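You operate a simulated robot arm through the tools that you are given. There is no shell and no other tool.

The job below is to be done with a simulated robot arm. You get a single attempt, and the scene is never put back.

## Task
Cast a mortar sample in the red mould, then leave the bucket to soak.
Fine: mould on the clear patch; empty the grey bucket into it, stand it back in its ring, pour the white-handled jug's water in; jug back. Set down upright: white-handled jug.

The check looks at the end state, three seconds after you hand in, the way a careful person would. Anything else that was tipped, shoved, dropped, spilled or broken makes it a failure.

## Robot
A 7-joint arm with a two-finger parallel gripper, fixed in place. Base frame: the origin is on the floor under the middle of its stand, x ahead of it, y to its left, z up; the work surface is at about z = 740. Lengths are in mm, angles in rad, forces in N, time in s.
It reaches about 1112 mm from its shoulder. Its first joint turns from -2.897 to 2.897 rad. Payload 3.43 kg.
The tool frame sits at the grasp point between the pads (the TCP): z along the fingers, y along the line on which they close. The tips reach 34 mm beyond it. The gripper opens to 128 mm. The fingers are 24 mm wide and 12 mm thick; the gripper's body (48 by 130 mm) begins 96 mm behind the TCP.
Orientation is told as [roll, pitch, yaw] about the base's x, y, z axes, in that order, counted from this pose: with the fingers straight down and closing along the base's y, the tool's x points along the base's -x, its y along +y and its z along -z.

## Interface
- The arm moves only by the tool move_arm. Its argument "targets" is a list of rows, each a list of 7 numbers: the turn, a rotation vector about the base's x, y, z in units of 6 degrees (1.0 is 6 degrees), then the shift along the base's x, y, z in units of 40 mm (1.0 is 40 mm), then the gripper command, from -1 (fully open) to 1 (shut), values between in proportion. In form: [[rx, ry, rz, tx, ty, tz, fingers], ...]. A call has 1 to 20 rows; each row shifts and turns the commanded pose from where the row before left it. A call with a number of a shift or a turn outside -1 to 1 is refused whole. A row lasts 0.2 s, in which the tool goes at most 50 mm and 0.15 rad; a call with a longer step from one row to the next is refused whole, and so is a gripper value outside its range. A pose out of reach is approached as far as the arm can. The call stops where the force on the tool passes 40 N (or 10 N more than at its start, if that is more) or the arm is blocked; 0.2 s more then pass. The fingers move at their own pace (about 153 mm/s each) and stop on an object; they squeeze with about 21 N. The grip force told is the motor's: it shows also when the fingers shut on nothing. Time passes only in rows, and 0.2 s behind the last, so rows that do not move let the fingers close. It gives the time, the measured TCP pose, the force on the tool (base axes), the opening and the grip force at its end, in the units of the frame above (readings bear some noise), with the torque about the TCP (base axes, N m) and any sound that the robot's microphone picked up.
- Cameras (640 x 400 px; columns grow to the right, rows downward): "scene" is fixed at [400.9, 649.2, 1559.9]; the picture's right is [-0.55, -0.84, 0.00], its down [-0.78, 0.52, -0.35] and it looks along [0.29, -0.19, -0.94] (base axes); focal length 254 px, centre (320, 200). "wrist" rides on the gripper at [76, -11, -160] in the tool frame; the picture's right is [0.15, 0.99, 0.00], its down [-0.88, 0.13, -0.46] and it looks along [-0.45, 0.07, 0.89] (tool axes); focal length 234 px, centre (320, 200). There is no depth. A picture from a camera that has moved, and an enlarged one, comes with that camera's place and axes in the base frame and with its lens.
- snapshot(camera): a new picture of that camera. It takes no simulated time.
- enlarge(camera, box): a new picture of the part [left, top, right, bottom] of that camera's present view, enlarged. It takes no simulated time.
- job_done(): hands the job in; it is judged then, once.

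Nothing tells you positions but the pictures and the camera data. Unless the task says otherwise, let go and move clear before handing in.

The tools are called after "Call:" by a JSON object that holds its "op" and its "data". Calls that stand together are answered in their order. move_arm: Moves the arm, as the interface text tells. Its arguments: {"type":"object","properties":{"targets":{"type":"array"}},"required":["targets"]} The other tools are called the same way: snapshot (camera) takes a picture; enlarge (camera, box) takes an enlarged picture of a part of a camera's view; job_done () hands the job in.

At the start:

```text
time: 0.0
ee_pos: [523.8, 202.7, 1148.5]
ee_rot: [0.0, 0.002, 0.002]
wrist_force: [0.1, -0.5, 0.2]
wrist_torque: [0.0, 0.02, -0.02]
finger_gap: 127.7
grip_force: 0.0
```

scene: 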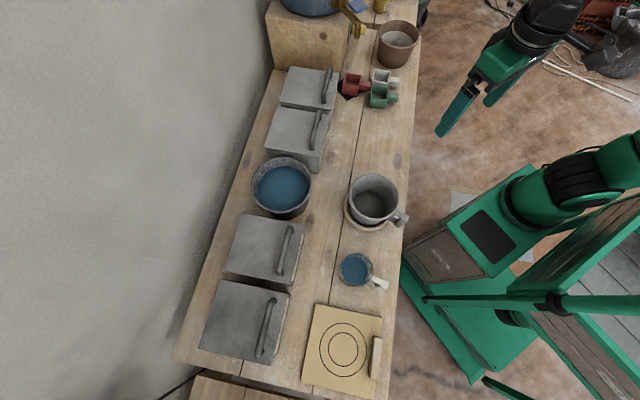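
wrist: 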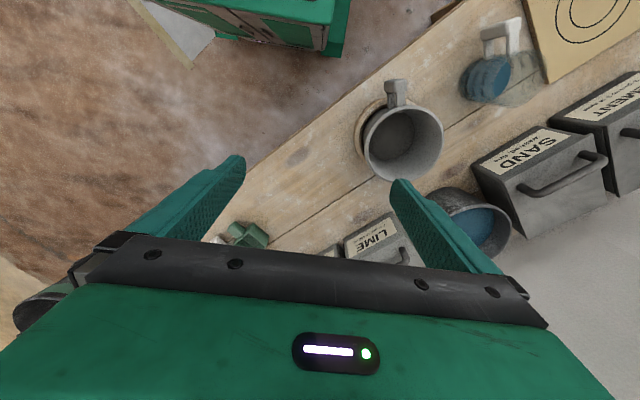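

I see a bench with a grey bucket in a ring, a white-handled jug of water, a marked board, lidded bins, a blue bucket, and small red/white/green moulds at the far end. I'll take closer pictures first to locate everything.

Call:
{"op": "enlarge", "data": {"camera": "scene", "box": [320, 50, 420, 112]}}

Call:
{"op": "enlarge", "data": {"camera": "scene", "box": [320, 160, 420, 222]}}

Call:
{"op": "enlarge", "data": {"camera": "scene", "box": [310, 230, 410, 292]}}

Call:
{"op": "enlarge", "data": {"camera": "scene", "box": [280, 290, 440, 390]}}

Call:
{"op": "enlarge", "data": {"camera": "scene", "box": [240, 0, 440, 125]}}

```text
6.40 times, centred on (370, 81) of scene
camera zoom: at [400.9, 649.2, 1559.9], right [-0.55, -0.84, 0.0], down [-0.78, 0.52, -0.35], along [0.29, -0.19, -0.94], focal length 1624 px, centre (0, 962)
```

zoom: 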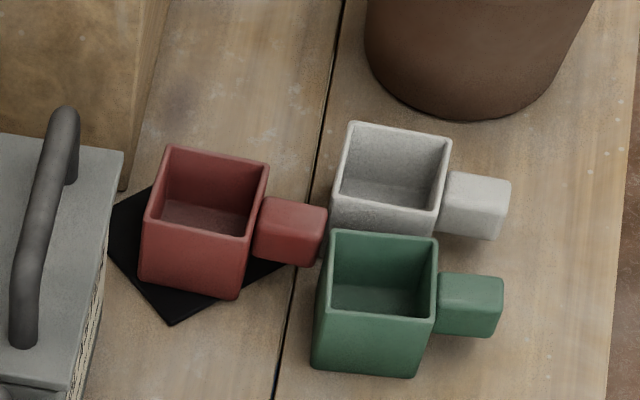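

```text
6.40 times, centred on (370, 191) of scene
camera zoom: at [400.9, 649.2, 1559.9], right [-0.55, -0.84, 0.0], down [-0.78, 0.52, -0.35], along [0.29, -0.19, -0.94], focal length 1624 px, centre (0, 258)
```

zoom: 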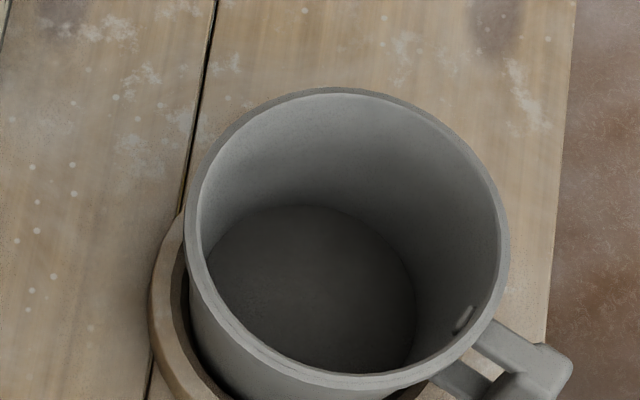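

```text
6.40 times, centred on (360, 261) of scene
camera zoom: at [400.9, 649.2, 1559.9], right [-0.55, -0.84, 0.0], down [-0.78, 0.52, -0.35], along [0.29, -0.19, -0.94], focal length 1624 px, centre (64, -190)
```

zoom: 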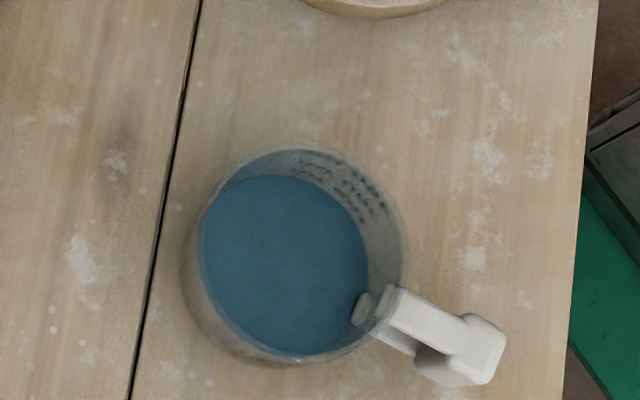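

```text
4.00 times, centred on (360, 340) of scene
camera zoom: at [400.9, 649.2, 1559.9], right [-0.55, -0.84, 0.0], down [-0.78, 0.52, -0.35], along [0.29, -0.19, -0.94], focal length 1015 px, centre (160, -360)
```

zoom: 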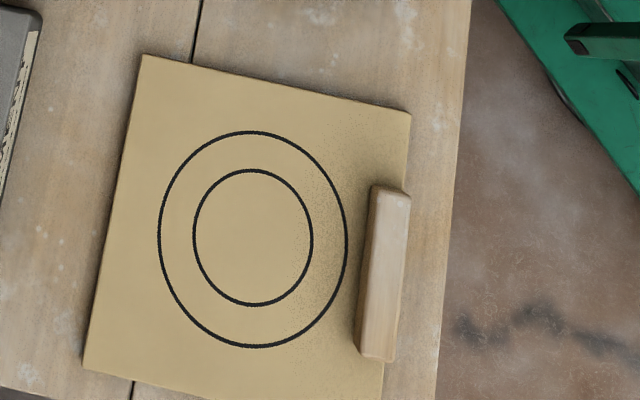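

```text
3.20 times, centred on (340, 62) of scene
camera zoom: at [400.9, 649.2, 1559.9], right [-0.55, -0.84, 0.0], down [-0.78, 0.52, -0.35], along [0.29, -0.19, -0.94], focal length 812 px, centre (256, 640)
```

zoom: 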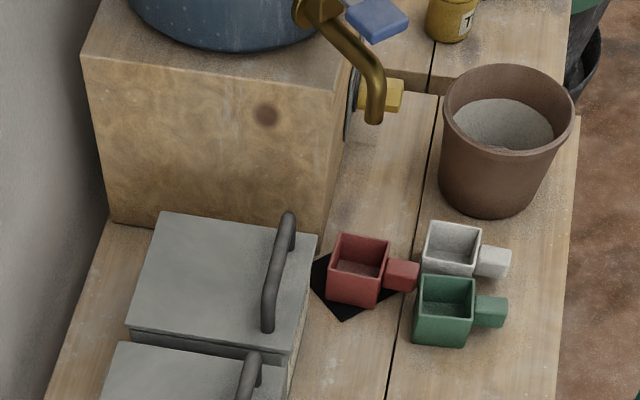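

I have first estimates for the bucket (about 541, 358), the jug (about 398, 529) and the red mould (about 992, 105). Next I'm searching the bench for what "the clear patch" could be.

Call:
{"op": "enlarge", "data": {"camera": "scene", "box": [300, 90, 420, 165]}}

Call:
{"op": "enlarge", "data": {"camera": "scene", "box": [300, 210, 420, 285]}}

Call:
{"op": "enlarge", "data": {"camera": "scene", "box": [160, 130, 320, 230]}}

Call:
{"op": "enlarge", "data": {"camera": "scene", "box": [160, 280, 320, 380]}}

Call:
{"op": "enlarge", "data": {"camera": "scene", "box": [240, 60, 400, 160]}}

Call:
{"op": "enlarge", "data": {"camera": "scene", "box": [340, 0, 500, 100]}}

Call:
{"op": "enlarge", "data": {"camera": "wrist", "box": [340, 0, 640, 188]}}

```text
5.33 times, centred on (360, 128) of scene
camera zoom: at [400.9, 649.2, 1559.9], right [-0.55, -0.84, 0.0], down [-0.78, 0.52, -0.35], along [0.29, -0.19, -0.94], focal length 1353 px, centre (107, 587)
```

zoom: 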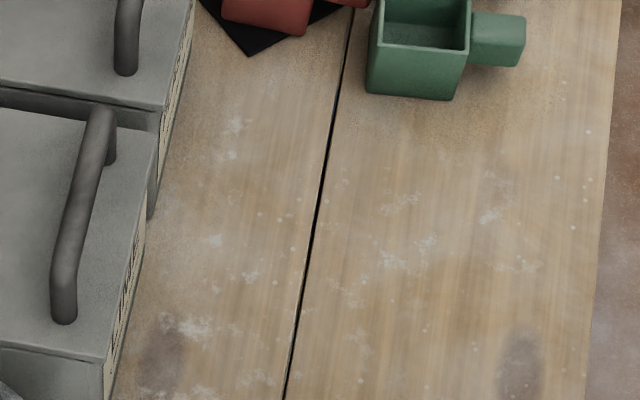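

```text
5.33 times, centred on (360, 248) of scene
camera zoom: at [400.9, 649.2, 1559.9], right [-0.55, -0.84, 0.0], down [-0.78, 0.52, -0.35], along [0.29, -0.19, -0.94], focal length 1353 px, centre (107, -53)
```

zoom: 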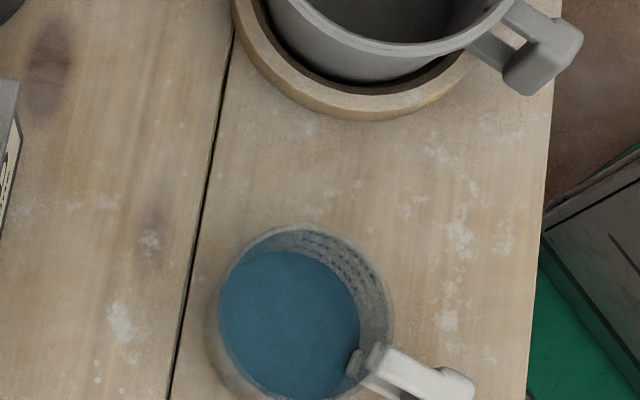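

```text
4.00 times, centred on (240, 180) of scene
camera zoom: at [400.9, 649.2, 1559.9], right [-0.55, -0.84, 0.0], down [-0.78, 0.52, -0.35], along [0.29, -0.19, -0.94], focal length 1015 px, centre (640, 280)
```

zoom: 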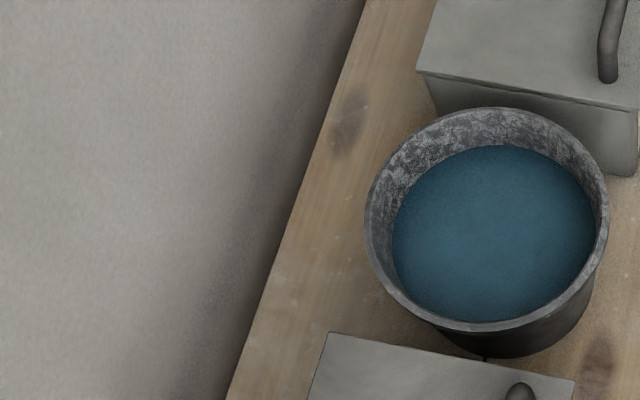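

```text
4.00 times, centred on (240, 330) of scene
camera zoom: at [400.9, 649.2, 1559.9], right [-0.55, -0.84, 0.0], down [-0.78, 0.52, -0.35], along [0.29, -0.19, -0.94], focal length 1015 px, centre (640, -320)
```

zoom: 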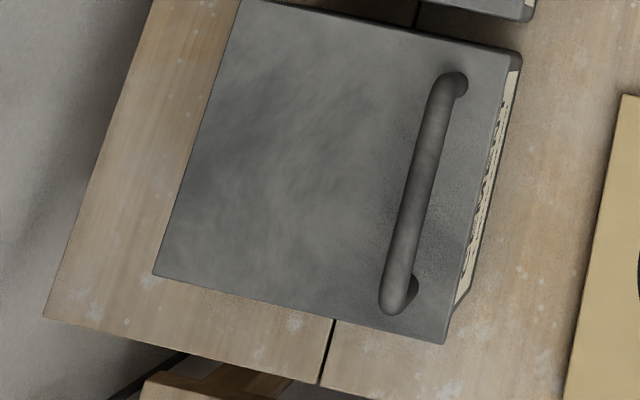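

```text
4.00 times, centred on (320, 110) of scene
camera zoom: at [400.9, 649.2, 1559.9], right [-0.55, -0.84, 0.0], down [-0.78, 0.52, -0.35], along [0.29, -0.19, -0.94], focal length 1015 px, centre (320, 560)
```

zoom: 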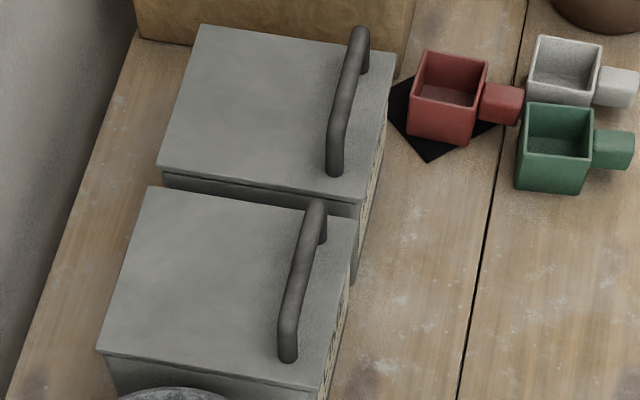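

```text
4.00 times, centred on (420, 50) of scene
camera zoom: at [400.9, 649.2, 1559.9], right [-0.55, -0.84, 0.0], down [-0.78, 0.52, -0.35], along [0.29, -0.19, -0.94], focal length 1015 px, centre (-80, 800)
```

zoom: 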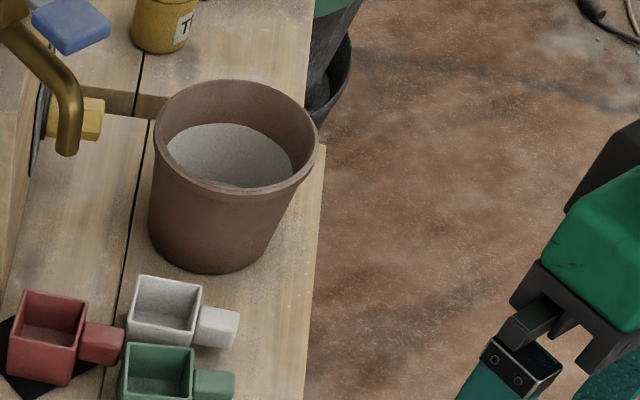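

```text
2.13 times, centred on (490, 94) of wrist
camera zoom: at [449.5, 191.6, 1307.4], right [-0.15, 0.99, 0.0], down [0.88, 0.13, 0.46], along [0.45, 0.07, -0.89], focal length 498 px, centre (-42, 426)
```

zoom: 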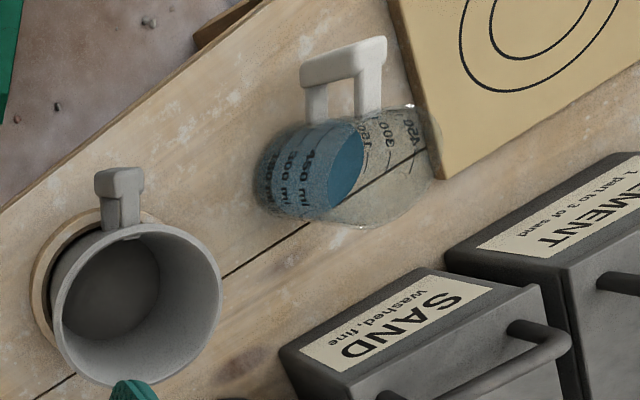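

The board with circles and the bare bench are both possible "clear patch" readings. I'm enlarging the wrist view for more detail before moving the camera.

Call:
{"op": "enlarge", "data": {"camera": "wrist", "box": [430, 0, 590, 100]}}

Call:
{"op": "enlarge", "data": {"camera": "wrist", "box": [200, 60, 440, 260]}}

Call:
{"op": "enlarge", "data": {"camera": "wrist", "box": [0, 180, 240, 330]}}

```text
4.00 times, centred on (510, 50) of wrist
camera zoom: at [449.5, 191.6, 1307.4], right [-0.15, 0.99, 0.0], down [0.88, 0.13, 0.46], along [0.45, 0.07, -0.89], focal length 937 px, centre (-440, 800)
```

zoom: 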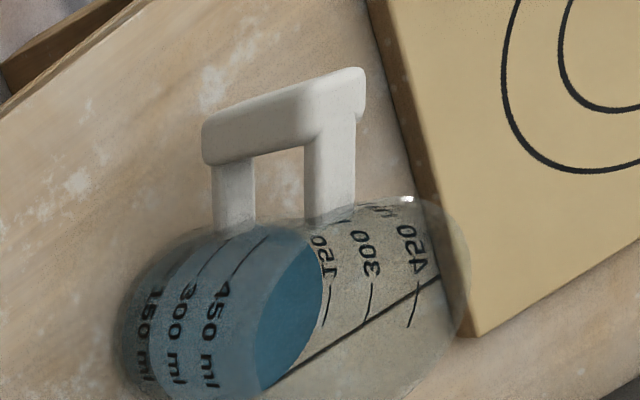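

```text
2.00 times, centred on (320, 160) of wrist
camera zoom: at [449.5, 191.6, 1307.4], right [-0.15, 0.99, 0.0], down [0.88, 0.13, 0.46], along [0.45, 0.07, -0.89], focal length 468 px, centre (320, 280)
```

zoom: 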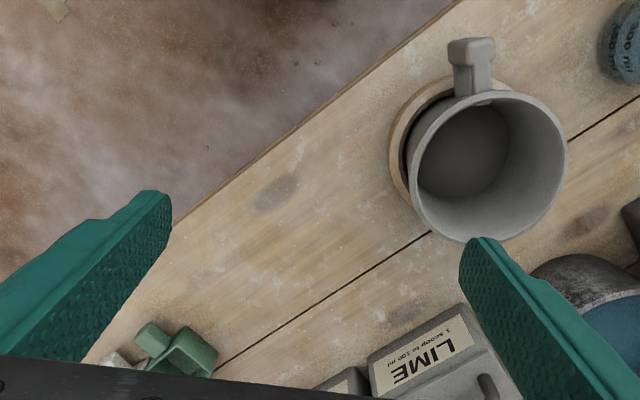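

```text
2.67 times, centred on (120, 255) of wrist
camera zoom: at [449.5, 191.6, 1307.4], right [-0.15, 0.99, 0.0], down [0.88, 0.13, 0.46], along [0.45, 0.07, -0.89], focal length 624 px, centre (853, 53)
```

zoom: 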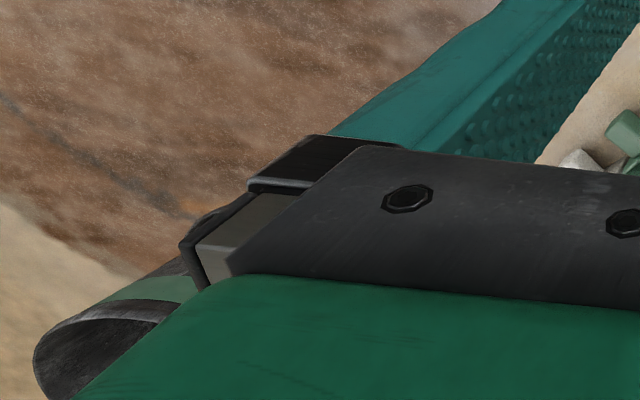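

The jug is an upright glass jug with graduations, and both vessels have loop handles. I'm moving the wrist camera forward at height to survey the moulds and the bare area of bench.

Call:
{"op": "move_arm", "data": {"targets": [[0, 0, 0, 0.9, -0.1, 0, -1], [0, 0, 0, 0.9, -0.1, 0, -1], [0, 0, 0, 0.9, -0.1, 0, -1], [0, 0, 0, 0.9, -0.1, 0, -1], [0, 0, 0, 0.9, -0.1, 0, -1], [0, 0, 0, 0.9, -0.1, 0, -1], [0, 0, 0, 0, 0, 0, -1]]}}

Call:
{"op": "snapshot", "data": {"camera": "wrist"}}

```text
time: 1.6
ee_pos: [728.2, 178.6, 1155.2]
ee_rot: [0.001, -0.01, -0.001]
wrist_force: [0.3, 0.0, 0.0]
wrist_torque: [0.0, 0.0, 0.01]
finger_gap: 128.0
grip_force: 0.0
```

```text
taken
camera wrist: at [651.5, 166.9, 1313.8], right [-0.15, 0.99, 0.0], down [0.88, 0.13, 0.47], along [0.46, 0.07, -0.89], focal length 234 px, centre (320, 200)
```

wrist: 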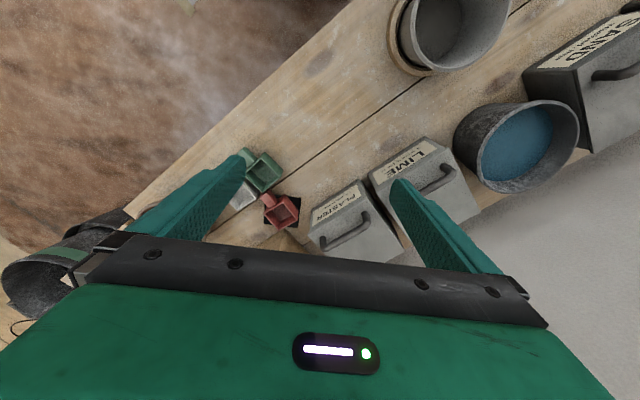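

The moulds and the black square are now in view. I'm enlarging them and the bare bench next to them.

Call:
{"op": "enlarge", "data": {"camera": "wrist", "box": [220, 130, 340, 250]}}

Call:
{"op": "enlarge", "data": {"camera": "wrist", "box": [230, 20, 470, 190]}}

Call:
{"op": "move_arm", "data": {"targets": [[0, 0, 0, 0, 0, 0, -1]]}}

```text
3.33 times, centred on (280, 190) of wrist
camera zoom: at [651.5, 166.9, 1313.8], right [-0.15, 0.99, 0.0], down [0.88, 0.13, 0.47], along [0.46, 0.07, -0.89], focal length 781 px, centre (453, 233)
```

zoom: 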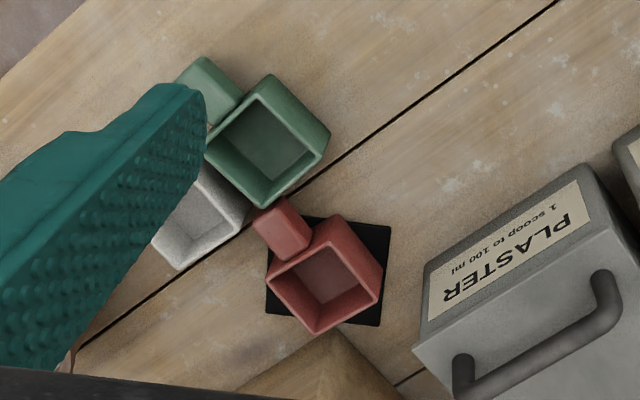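

```text
2.35 times, centred on (350, 105) of wrist
camera zoom: at [651.5, 166.9, 1313.8], right [-0.15, 0.99, 0.0], down [0.88, 0.13, 0.47], along [0.46, 0.07, -0.89], focal length 551 px, centre (249, 424)
```

zoom: 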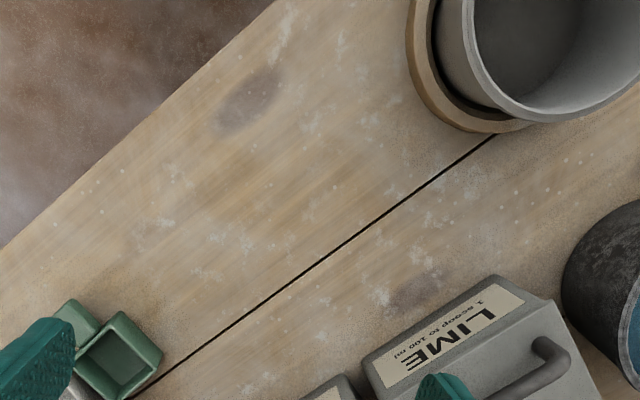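

```text
time: 2.0
ee_pos: [726.6, 179.0, 1153.8]
ee_rot: [0.002, -0.011, 0.001]
wrist_force: [-1.6, 0.6, -0.1]
wrist_torque: [0.0, 0.03, 0.0]
finger_gap: 127.8
grip_force: 0.0
```

The bare stretch of bench between the bucket and the moulds shows no outline so far. I'm checking the remaining areas for any other marked patch.

Call:
{"op": "enlarge", "data": {"camera": "scene", "box": [170, 340, 330, 400]}}

Call:
{"op": "enlarge", "data": {"camera": "scene", "box": [320, 100, 420, 162]}}

Call:
{"op": "enlarge", "data": {"camera": "scene", "box": [260, 0, 380, 75]}}

Call:
{"op": "snapshot", "data": {"camera": "scene"}}

```text
4.00 times, centred on (250, 370) of scene
camera zoom: at [400.9, 649.2, 1559.9], right [-0.55, -0.84, 0.0], down [-0.78, 0.52, -0.35], along [0.29, -0.19, -0.94], focal length 1015 px, centre (600, -480)
```

zoom: 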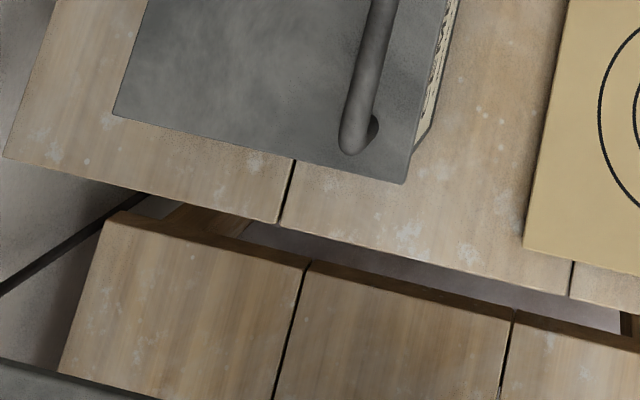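

```text
6.40 times, centred on (370, 131) of scene
camera zoom: at [400.9, 649.2, 1559.9], right [-0.55, -0.84, 0.0], down [-0.78, 0.52, -0.35], along [0.29, -0.19, -0.94], focal length 1624 px, centre (0, 642)
```

zoom: 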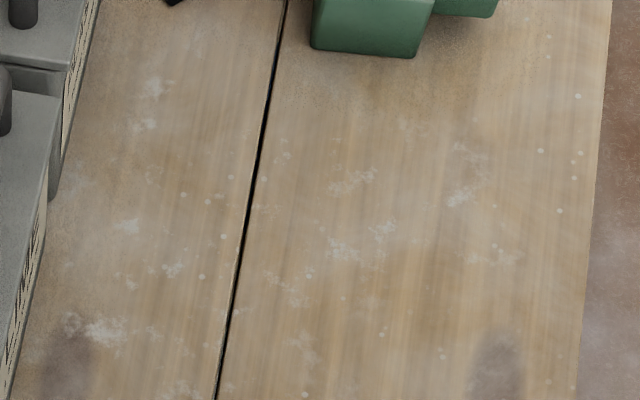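

```text
5.33 times, centred on (320, 38) of scene
camera zoom: at [400.9, 649.2, 1559.9], right [-0.55, -0.84, 0.0], down [-0.78, 0.52, -0.35], along [0.29, -0.19, -0.94], focal length 1353 px, centre (320, 1067)
```

zoom: 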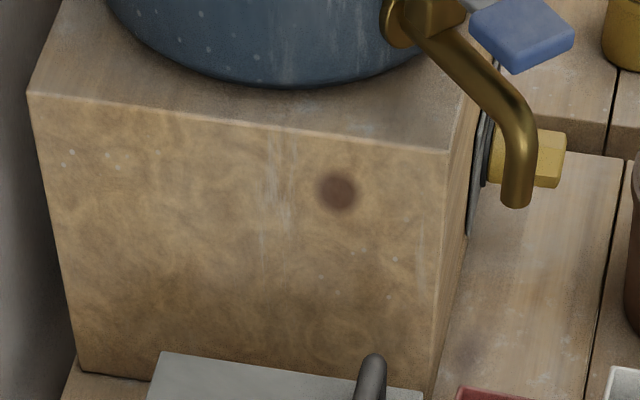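

```text
taken
```

scene: 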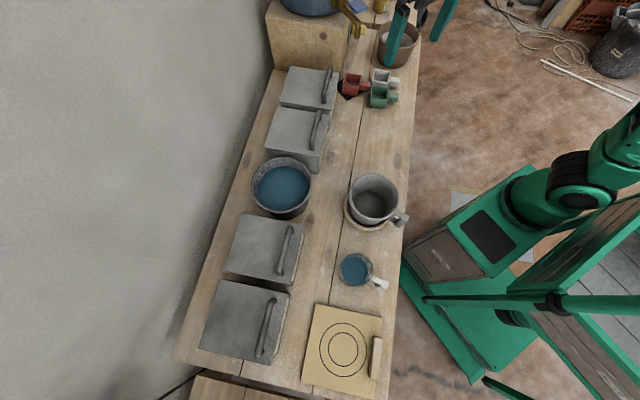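

The bench runs at about 45° to the base axes, its front edge near x+y≈736. The bare stretch between bucket and moulds, around (720, 200), looks like the clear patch. Next I'm moving back for a closer look at the bucket handle.

Call:
{"op": "move_arm", "data": {"targets": [[0, 0, 0.5, -0.93, 0.41, -0.48, -1], [0, 0, 0.5, -0.93, 0.41, -0.48, -1], [0, 0, 0.5, -0.93, 0.41, -0.48, -1], [0, 0, 0.5, -0.93, 0.41, -0.48, -1], [0, 0, 0.5, -0.93, 0.41, -0.48, -1], [0, 0, 0.5, -0.93, 0.41, -0.48, -1], [0, 0, 0.5, -0.93, 0.41, -0.48, -1], [0, 0, 0.5, -0.93, 0.41, -0.48, -1], [0, 0, 0, 0, 0, 0, -1]]}}

Call:
{"op": "snapshot", "data": {"camera": "wrist"}}

Call:
{"op": "snapshot", "data": {"camera": "scene"}}

```text
time: 4.0
ee_pos: [428.4, 309.9, 1001.5]
ee_rot: [0.0, -0.012, 0.419]
wrist_force: [-0.4, -0.3, 0.2]
wrist_torque: [0.0, 0.0, 0.01]
finger_gap: 128.0
grip_force: 0.0
```

```text
taken
camera wrist: at [362.7, 268.9, 1160.6], right [-0.54, 0.84, 0.0], down [0.75, 0.47, 0.47], along [0.39, 0.25, -0.88], focal length 234 px, centre (320, 200)
```

wrist: 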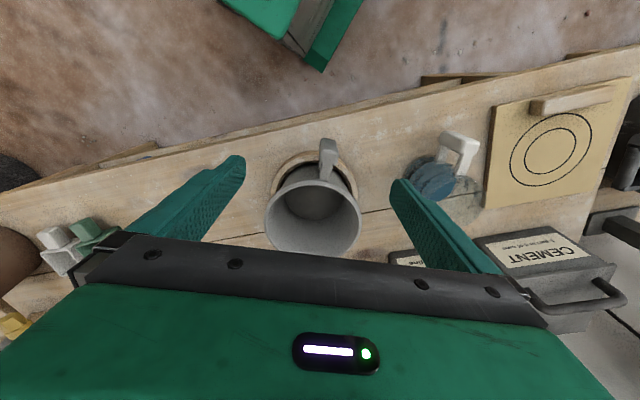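

```text
taken
```

scene: 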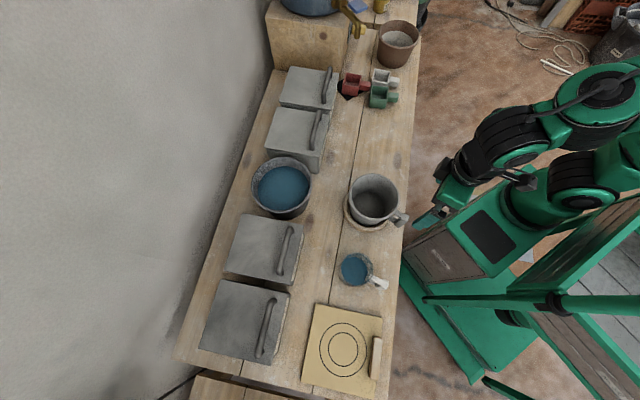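

The commanded and measured poses agree here. I'm enlarging the bucket and jug handles to measure them.

Call:
{"op": "enlarge", "data": {"camera": "wrist", "box": [250, 125, 400, 260]}}

Call:
{"op": "enlarge", "data": {"camera": "wrist", "box": [390, 110, 500, 220]}}

Call:
{"op": "enlarge", "data": {"camera": "wrist", "box": [0, 180, 160, 280]}}

```text
2.96 times, centred on (325, 192) of wrist
camera zoom: at [362.7, 268.9, 1160.6], right [-0.54, 0.84, 0.0], down [0.75, 0.47, 0.47], along [0.39, 0.25, -0.88], focal length 694 px, centre (305, 222)
```

zoom: 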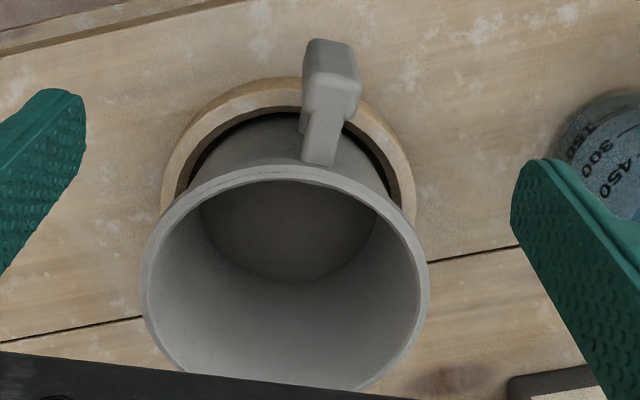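

```text
3.64 times, centred on (445, 165) of wrist
camera zoom: at [362.7, 268.9, 1160.6], right [-0.54, 0.84, 0.0], down [0.75, 0.47, 0.47], along [0.39, 0.25, -0.88], focal length 852 px, centre (-134, 327)
```

zoom: 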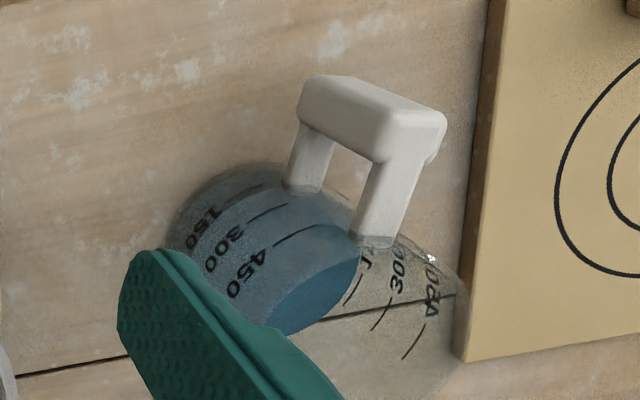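

```text
4.00 times, centred on (80, 230) of wrist
camera zoom: at [362.7, 268.9, 1160.6], right [-0.54, 0.84, 0.0], down [0.75, 0.47, 0.47], along [0.39, 0.25, -0.88], focal length 937 px, centre (1280, 80)
```

zoom: 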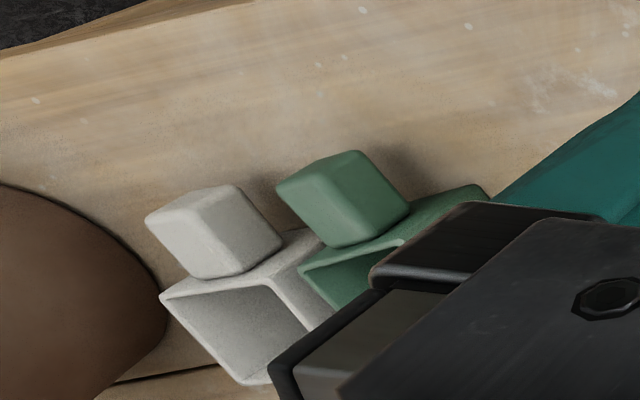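

Both handles look like a vertical grip bar joined by two radial bars. I'm zooming in further from both cameras to triangulate them.

Call:
{"op": "enlarge", "data": {"camera": "wrist", "box": [295, 125, 375, 175]}}

Call:
{"op": "enlarge", "data": {"camera": "scene", "box": [370, 195, 426, 230]}}

Call:
{"op": "enlarge", "data": {"camera": "scene", "box": [350, 260, 406, 295]}}

Call:
{"op": "enlarge", "data": {"camera": "scene", "box": [338, 65, 378, 105]}}

```text
8.00 times, centred on (335, 150) of wrist
camera zoom: at [362.7, 268.9, 1160.6], right [-0.54, 0.84, 0.0], down [0.75, 0.47, 0.47], along [0.39, 0.25, -0.88], focal length 1873 px, centre (200, 600)
```

zoom: 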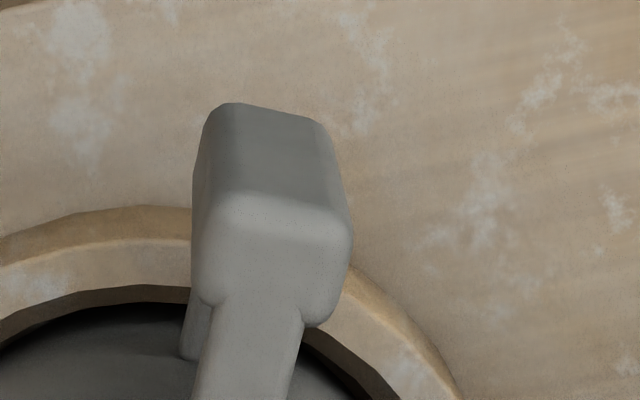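

```text
11.43 times, centred on (398, 212) of scene
camera zoom: at [400.9, 649.2, 1559.9], right [-0.55, -0.84, 0.0], down [-0.78, 0.52, -0.35], along [0.29, -0.19, -0.94], focal length 2900 px, centre (-571, 57)
```

zoom: 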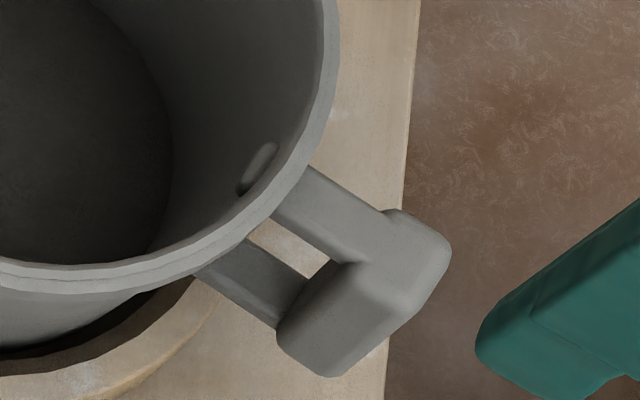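

```text
11.43 times, centred on (378, 278) of scene
camera zoom: at [400.9, 649.2, 1559.9], right [-0.55, -0.84, 0.0], down [-0.78, 0.52, -0.35], along [0.29, -0.19, -0.94], focal length 2900 px, centre (-343, -686)
```

zoom: 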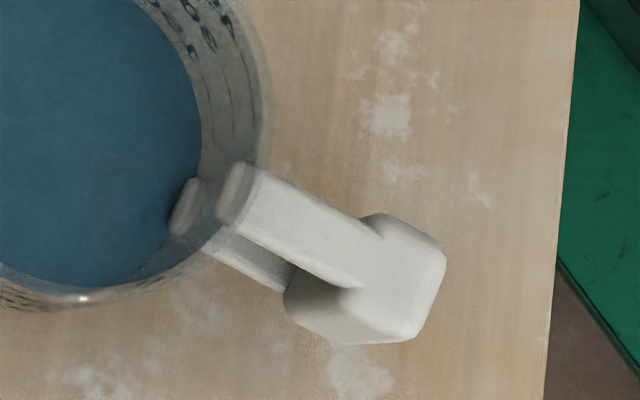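

```text
10.00 times, centred on (358, 85) of scene
camera zoom: at [400.9, 649.2, 1559.9], right [-0.55, -0.84, 0.0], down [-0.78, 0.52, -0.35], along [0.29, -0.19, -0.94], focal length 2537 px, centre (-60, 1350)
```

zoom: 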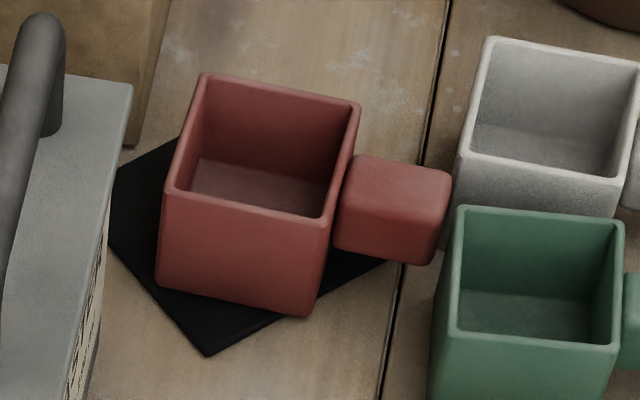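

Triangulation puts the bucket axis near (540, 363) with its rim at z≈850. Its handle bar is near (438, 330) and faces the robot. The red mould sits close behind the white and green ones at roughly (978, 114), far out, so I'm testing reach with a tilted gripper at a safe height.

Call:
{"op": "move_arm", "data": {"targets": [[0, 0, -0.94, 0.67, -0.45, 0, -1], [0, 0, -0.94, 0.67, -0.45, 0, -1], [0, 0, -0.94, 0.67, -0.45, 0, -1], [0.11, -0.92, 0, 0.67, -0.45, 0, -1], [0.11, -0.92, 0, 0.67, -0.45, 0, -1], [0.11, -0.92, 0, 0.67, -0.45, 0, -1], [0.11, -0.92, 0, 0.67, -0.45, 0, -1], [0.11, -0.92, 0, 0.67, -0.45, 0, -1], [0.11, -0.92, 0, 0.67, -0.45, 0, -1], [0.11, -0.92, 0, 0.67, -0.45, 0, -1], [0.11, -0.92, 0, 0.67, -0.45, 0, -1], [0.11, -0.92, 0, 0.67, -0.45, 0, -1], [0, 0, 0, 0, 0, 0, -1]]}}

Call:
{"op": "snapshot", "data": {"camera": "wrist"}}

Call:
{"op": "snapshot", "data": {"camera": "scene"}}

```text
time: 6.8
ee_pos: [748.8, 93.8, 999.7]
ee_rot: [-0.006, -0.886, 0.125]
wrist_force: [0.3, 0.3, 0.6]
wrist_torque: [-0.01, 0.0, -0.02]
finger_gap: 128.1
grip_force: 0.0
```

```text
taken
camera wrist: at [581.8, 62.1, 1042.3], right [-0.21, 0.97, -0.12], down [0.19, 0.16, 0.97], along [0.96, 0.18, -0.21], focal length 234 px, centre (320, 200)
```

wrist: 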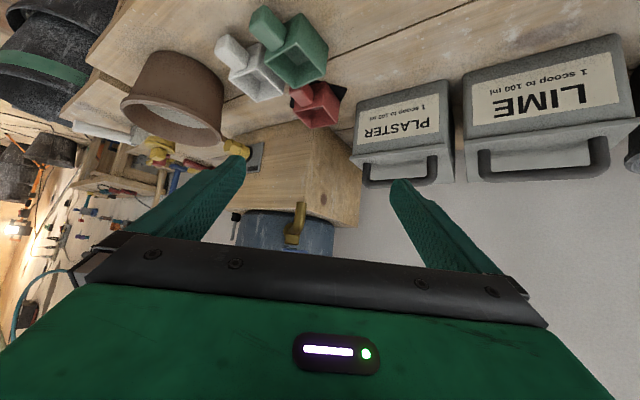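

```text
taken
```

scene: 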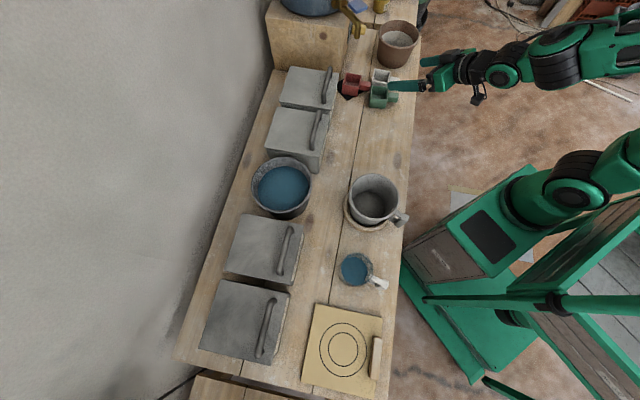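

The arm reaches well at this tilt. The wrist camera now shows the moulds obliquely, upside down, so I'm enlarging them.

Call:
{"op": "enlarge", "data": {"camera": "wrist", "box": [200, 0, 360, 140]}}

Call:
{"op": "enlarge", "data": {"camera": "wrist", "box": [280, 70, 360, 135]}}

```text
2.86 times, centred on (280, 70) of wrist
camera zoom: at [581.8, 62.1, 1042.3], right [-0.21, 0.97, -0.12], down [0.19, 0.16, 0.97], along [0.96, 0.18, -0.21], focal length 669 px, centre (434, 571)
```

zoom: 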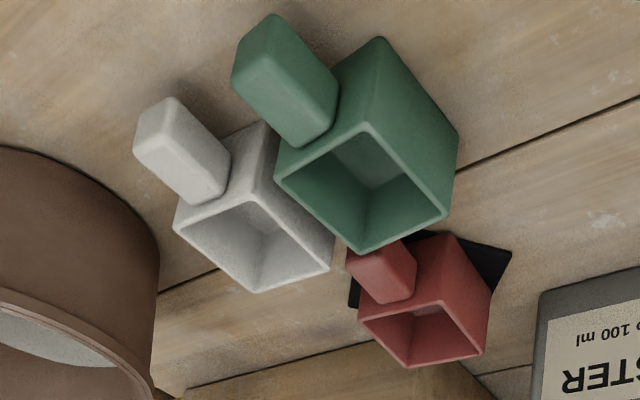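

```text
6.15 times, centred on (320, 102) of wrist
camera zoom: at [581.8, 62.1, 1042.3], right [-0.21, 0.97, -0.12], down [0.19, 0.16, 0.97], along [0.96, 0.18, -0.21], focal length 1441 px, centre (320, 800)
```

zoom: 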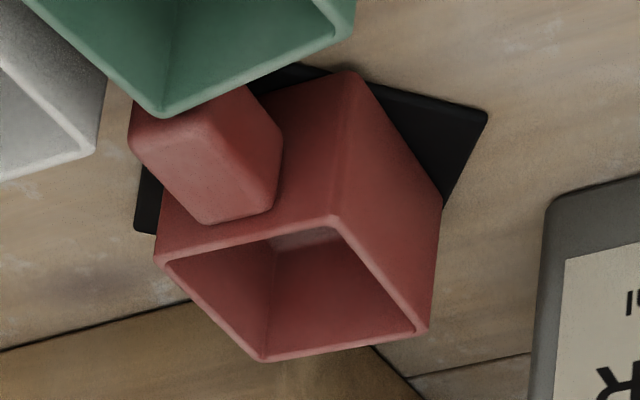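

The mould works out to a ~62 mm box centred near (985, 112) with its rim at z≈796. Its handle block is about 25 wide and 23 high, well off the bench. I'm extending to test how far out I can go at this tilt while staying above everything.

Call:
{"op": "move_arm", "data": {"targets": [[0, 0, 0, 0.82, 0.1, -0.3, 0], [0, 0, 0, 0.82, 0.1, -0.3, 0], [0, 0, 0, 0.82, 0.1, -0.3, 0], [0, 0, 0, 0.82, 0.1, -0.3, 0], [0, 0, 0, 0.82, 0.1, -0.3, 0], [0, 0, 0, 0.82, 0.1, -0.3, 0], [0, 0, 0, 0, 0, 0, 0]]}}

Call:
{"op": "snapshot", "data": {"camera": "wrist"}}

Call:
{"op": "snapshot", "data": {"camera": "scene"}}

```text
time: 8.4
ee_pos: [948.7, 117.8, 927.8]
ee_rot: [-0.005, -0.883, 0.125]
wrist_force: [-1.1, -0.7, -0.4]
wrist_torque: [0.01, 0.02, -0.02]
finger_gap: 64.2
grip_force: 0.1
```

```text
taken
camera wrist: at [780.3, 86.0, 971.3], right [-0.21, 0.97, -0.12], down [0.19, 0.16, 0.97], along [0.96, 0.18, -0.21], focal length 234 px, centre (320, 200)
```

wrist: 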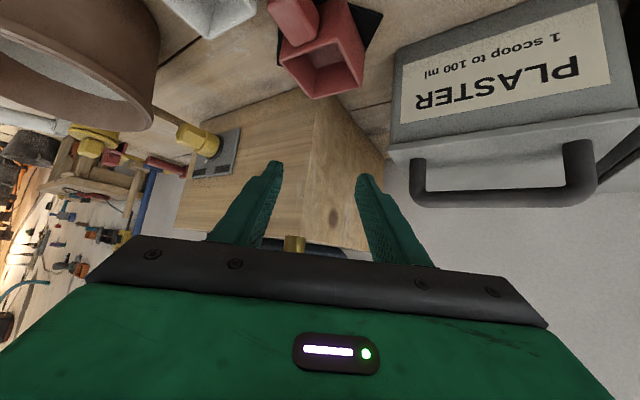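

```text
taken
```

scene: 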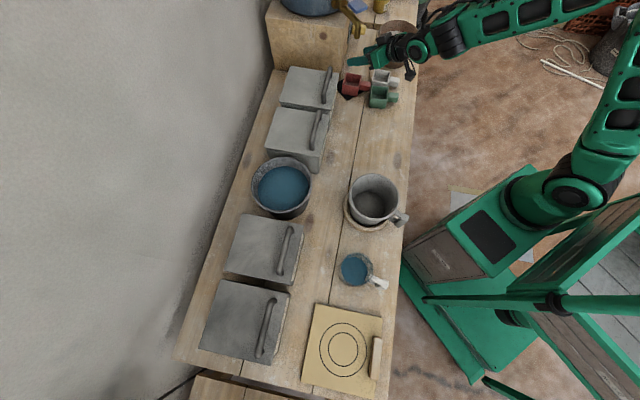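

The full reach is there at this tilt. I'm checking whether I can come in steeper with the fingers turned square to the mould's side faces, staying at z≈940.

Call:
{"op": "move_arm", "data": {"targets": [[-0.1, 0.86, 0, 0, 0, 0.1, 0], [-0.1, 0.86, 0, 0, 0, 0.1, 0], [-0.1, 0.86, 0, 0, 0, 0.1, 0], [-0.1, 0.86, 0, 0, 0, 0.1, 0], [0, 0, 0, 0, 0, 0, 0]]}}

Call:
{"op": "snapshot", "data": {"camera": "wrist"}}

```text
time: 9.6
ee_pos: [947.3, 118.1, 942.9]
ee_rot: [0.0, -0.522, 0.124]
wrist_force: [-0.6, 0.4, 0.6]
wrist_torque: [0.02, 0.0, -0.02]
finger_gap: 64.0
grip_force: 0.0
```

```text
taken
camera wrist: at [804.9, 89.6, 1044.6], right [-0.25, 0.97, -0.07], down [0.52, 0.2, 0.83], along [0.82, 0.17, -0.55], focal length 234 px, centre (320, 200)
```

wrist: 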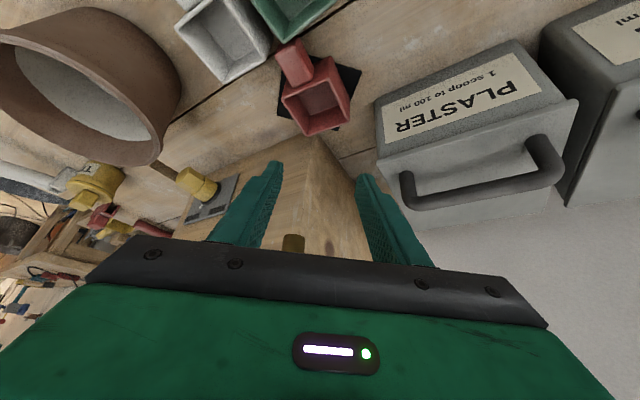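

A tilt of 60° reaches fine. Now I'm turning in yaw to line up with the mould's faces.

Call:
{"op": "move_arm", "data": {"targets": [[0, 0, 0.97, 0, 0, 0, 0], [0, 0, 0.97, 0, 0, 0, 0], [0, 0, 0.97, 0, 0, 0, 0], [0, 0, 0.97, 0, 0, 0, 0], [0, 0, 0.97, 0, 0, 0, 0], [0, 0, 0.97, 0, 0, 0, 0], [0, 0, 0, 0, 0, 0, 0]]}}

Call:
{"op": "snapshot", "data": {"camera": "wrist"}}

```text
time: 11.2
ee_pos: [947.1, 118.8, 943.0]
ee_rot: [0.001, -0.52, 0.733]
wrist_force: [0.1, 0.6, -0.3]
wrist_torque: [0.0, 0.03, -0.04]
finger_gap: 64.1
grip_force: 0.0
```

```text
taken
camera wrist: at [847.1, 12.4, 1044.2], right [-0.76, 0.65, -0.07], down [0.31, 0.46, 0.83], along [0.58, 0.61, -0.55], focal length 234 px, centre (320, 200)
```

wrist: 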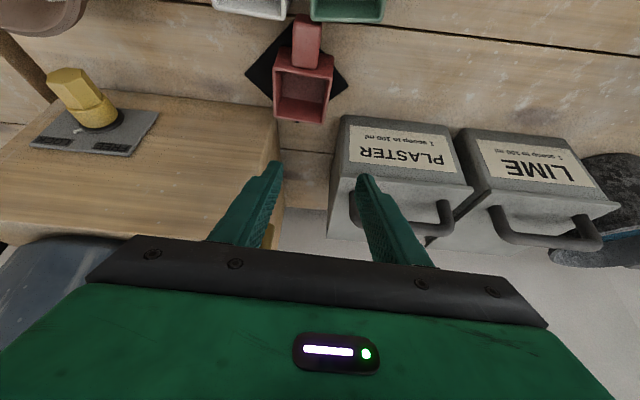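

I can reach this orientation, and the mould looks square to the gripper. I'm enlarging it to refine its position.

Call:
{"op": "enlarge", "data": {"camera": "wrist", "box": [230, 0, 370, 140]}}

Call:
{"op": "enlarge", "data": {"camera": "wrist", "box": [160, 60, 480, 260]}}

```text
2.86 times, centred on (300, 70) of wrist
camera zoom: at [847.1, 12.4, 1044.2], right [-0.76, 0.65, -0.07], down [0.31, 0.46, 0.83], along [0.58, 0.61, -0.55], focal length 669 px, centre (377, 571)
```

zoom: 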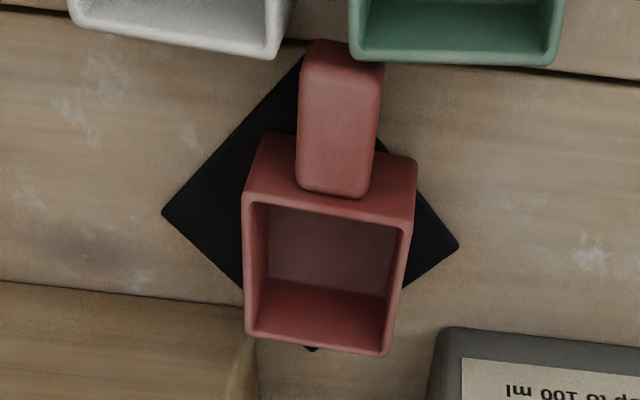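

```text
2.00 times, centred on (320, 160) of wrist
camera zoom: at [847.1, 12.4, 1044.2], right [-0.76, 0.65, -0.07], down [0.31, 0.46, 0.83], along [0.58, 0.61, -0.55], focal length 468 px, centre (320, 280)
```

zoom: 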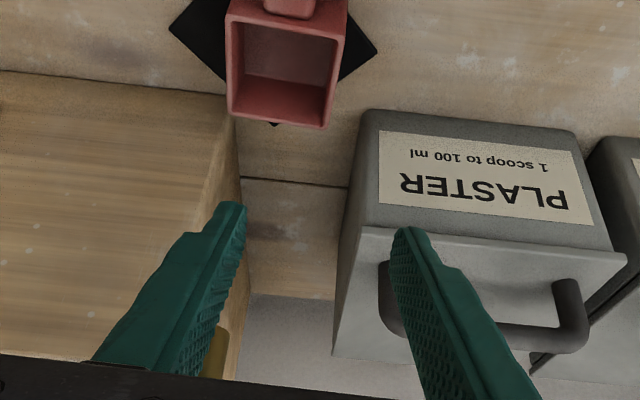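

The mould's rim centre comes out at (985.8, 111.9) with z≈796, and its faces lie at yaw ≈0.724. Both flanks have room for fingers, so I'll move over it, open to about 90 mm and descend part way.

Call:
{"op": "move_arm", "data": {"targets": [[0, 0, -0.08, 0.48, -0.09, 0, -0.41], [0, 0, 0, 0.48, -0.09, 0, -0.41], [0, 0, 0, 0, 0, -0.7, -0.41], [0, 0, 0, 0, 0, -0.7, -0.41], [0, 0, 0, 0, 0, -0.7, -0.41], [0, 0, 0, 0, 0, 0, -0.41]]}}

Call:
{"op": "snapshot", "data": {"camera": "wrist"}}

Call:
{"op": "enlarge", "data": {"camera": "scene", "box": [310, 30, 438, 110]}}

```text
time: 12.6
ee_pos: [983.6, 111.7, 859.4]
ee_rot: [0.002, -0.521, 0.724]
wrist_force: [-0.1, -0.1, -0.4]
wrist_torque: [0.01, -0.01, -0.03]
finger_gap: 90.4
grip_force: 0.0
```

```text
taken
camera wrist: at [883.2, 6.5, 960.7], right [-0.75, 0.66, -0.07], down [0.31, 0.45, 0.83], along [0.58, 0.6, -0.55], focal length 234 px, centre (320, 200)
```

wrist: 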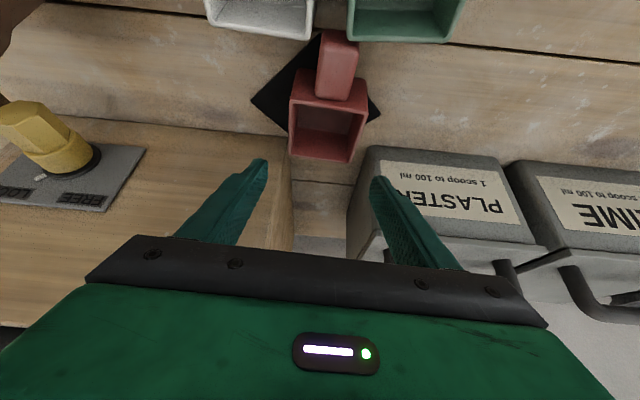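

```text
5.00 times, centred on (374, 70) of scene
camera zoom: at [400.9, 649.2, 1559.9], right [-0.55, -0.84, 0.0], down [-0.78, 0.52, -0.35], along [0.29, -0.19, -0.94], focal length 1269 px, centre (50, 850)
```

zoom: 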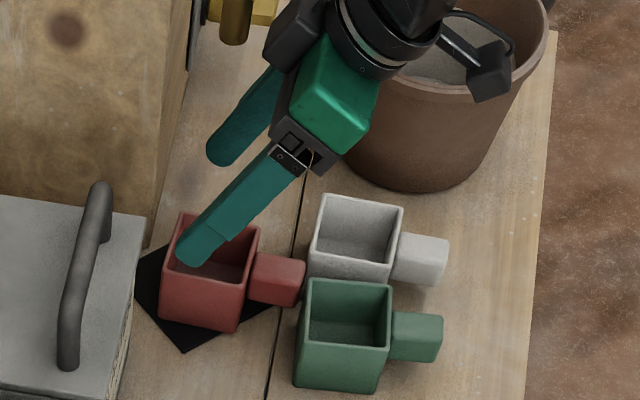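

The fingers look centred over the mould. I'm enlarging once more from this closer height to confirm the alignment before going down.

Call:
{"op": "enlarge", "data": {"camera": "wrist", "box": [230, 20, 420, 175]}}

```text
2.58 times, centred on (325, 98) of wrist
camera zoom: at [883.2, 6.5, 960.7], right [-0.75, 0.66, -0.07], down [0.31, 0.45, 0.83], along [0.58, 0.6, -0.55], focal length 604 px, centre (307, 464)
```

zoom: 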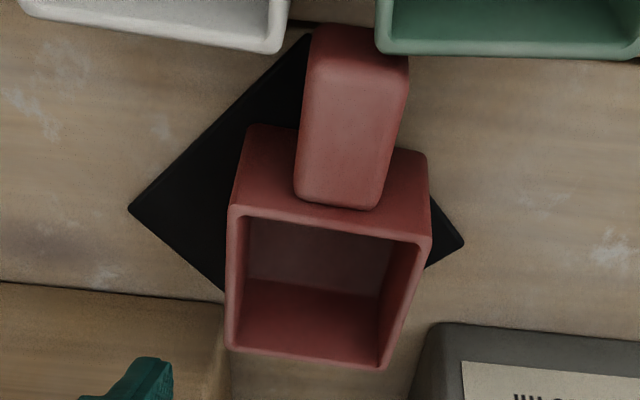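

Re-measured, the centre is (985.3, 110.6), so the alignment is good. I'm descending so the pads cover the mould's side walls.

Call:
{"op": "move_arm", "data": {"targets": [[0, 0, 0, 0.03, 0, -0.64, -0.41], [0, 0, 0, 0, 0, -0.64, -0.41], [0, 0, 0, 0, 0, -0.62, -0.41], [0, 0, 0, 0, 0, 0, -0.41]]}}

Call:
{"op": "snapshot", "data": {"camera": "wrist"}}

Call:
{"op": "enlarge", "data": {"camera": "scene", "box": [310, 40, 438, 120]}}

```text
time: 13.6
ee_pos: [985.9, 110.6, 782.4]
ee_rot: [-0.002, -0.522, 0.724]
wrist_force: [-0.1, -0.6, 0.9]
wrist_torque: [0.01, -0.02, 0.0]
finger_gap: 90.2
grip_force: 0.0
```

```text
taken
camera wrist: at [885.5, 5.6, 883.0], right [-0.75, 0.66, -0.07], down [0.31, 0.45, 0.83], along [0.58, 0.6, -0.55], focal length 234 px, centre (320, 200)
```

wrist: 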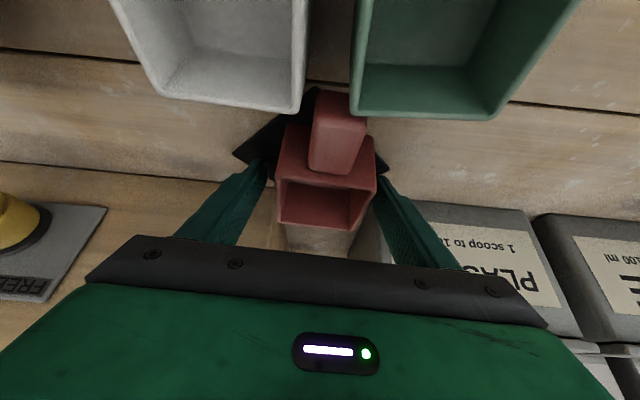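

```text
5.00 times, centred on (374, 80) of scene
camera zoom: at [400.9, 649.2, 1559.9], right [-0.55, -0.84, 0.0], down [-0.78, 0.52, -0.35], along [0.29, -0.19, -0.94], focal length 1269 px, centre (50, 800)
```

zoom: 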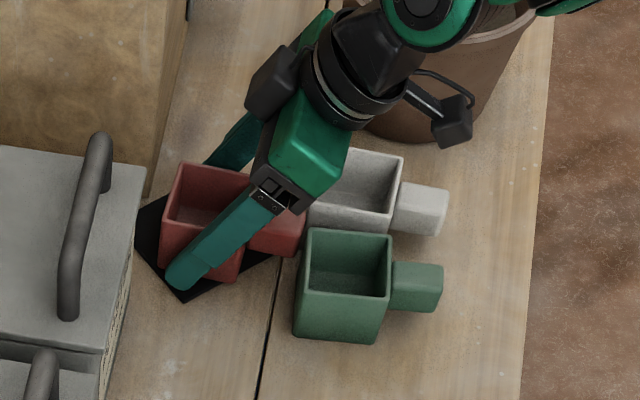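

The fingers are straddling the mould just above the mat. I'm closing the gripper on it.

Call:
{"op": "move_arm", "data": {"targets": [[0, 0, 0, 0, 0, 0, -0.1], [0, 0, 0, 0, 0, 0, 0.1], [0, 0, 0, 0, 0, 0, 0.4], [0, 0, 0, 0, 0, 0, 1], [0, 0, 0, 0, 0, 0, 1]]}}

Call:
{"op": "snapshot", "data": {"camera": "wrist"}}

```text
time: 14.8
ee_pos: [986.6, 112.0, 782.7]
ee_rot: [0.002, -0.521, 0.723]
wrist_force: [-0.5, -0.8, 0.8]
wrist_torque: [-0.02, -0.03, 0.0]
finger_gap: 65.8
grip_force: 20.9
```

```text
taken
camera wrist: at [885.5, 5.6, 883.1], right [-0.75, 0.66, -0.07], down [0.32, 0.45, 0.83], along [0.58, 0.6, -0.55], focal length 234 px, centre (320, 200)
```

wrist: 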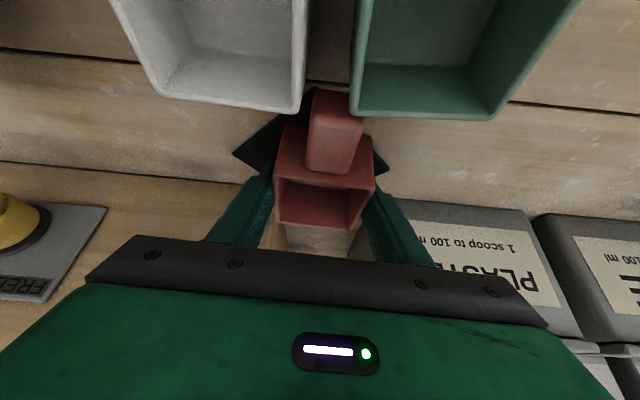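

The gripper holds it with a 65.8 mm gap and full force. I'm lifting straight up slowly.

Call:
{"op": "move_arm", "data": {"targets": [[0, 0, 0, 0, 0, 0.2, 1], [0, 0, 0, 0, 0, 0.4, 1], [0, 0, 0, 0, 0, 0.5, 1], [0, 0, 0, 0, 0, 0.6, 1], [0, 0, 0, 0, 0, 0.7, 1], [0, 0, 0, 0, 0, 0.7, 1], [0, 0, 0, 0, 0, 0, 1]]}}

Call:
{"op": "snapshot", "data": {"camera": "wrist"}}

Call:
{"op": "enlarge", "data": {"camera": "scene", "box": [310, 40, 438, 120]}}

```text
time: 16.4
ee_pos: [986.1, 111.8, 908.1]
ee_rot: [-0.001, -0.522, 0.724]
wrist_force: [1.3, -0.2, -1.5]
wrist_torque: [0.05, -0.03, -0.03]
finger_gap: 65.7
grip_force: 21.1
```

```text
taken
camera wrist: at [885.9, 6.5, 1008.6], right [-0.75, 0.66, -0.07], down [0.32, 0.45, 0.83], along [0.58, 0.6, -0.55], focal length 234 px, centre (320, 200)
```

wrist: 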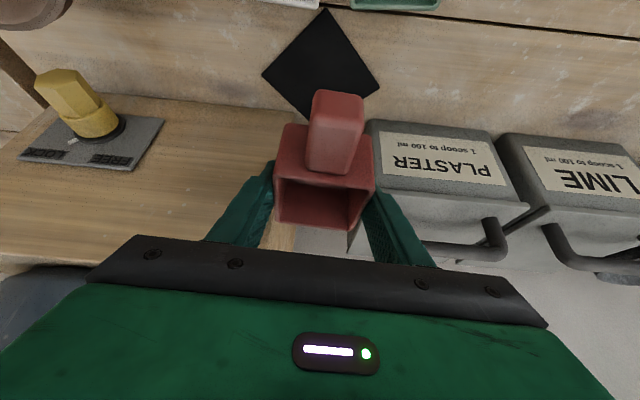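

```text
5.00 times, centred on (374, 80) of scene
camera zoom: at [400.9, 649.2, 1559.9], right [-0.55, -0.84, 0.0], down [-0.78, 0.52, -0.35], along [0.29, -0.19, -0.94], focal length 1269 px, centre (50, 800)
```

zoom: 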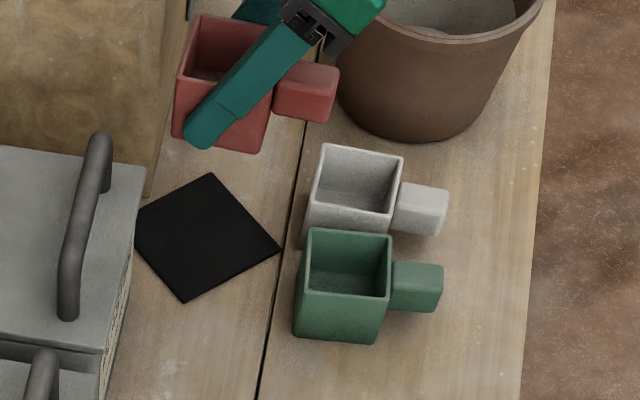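

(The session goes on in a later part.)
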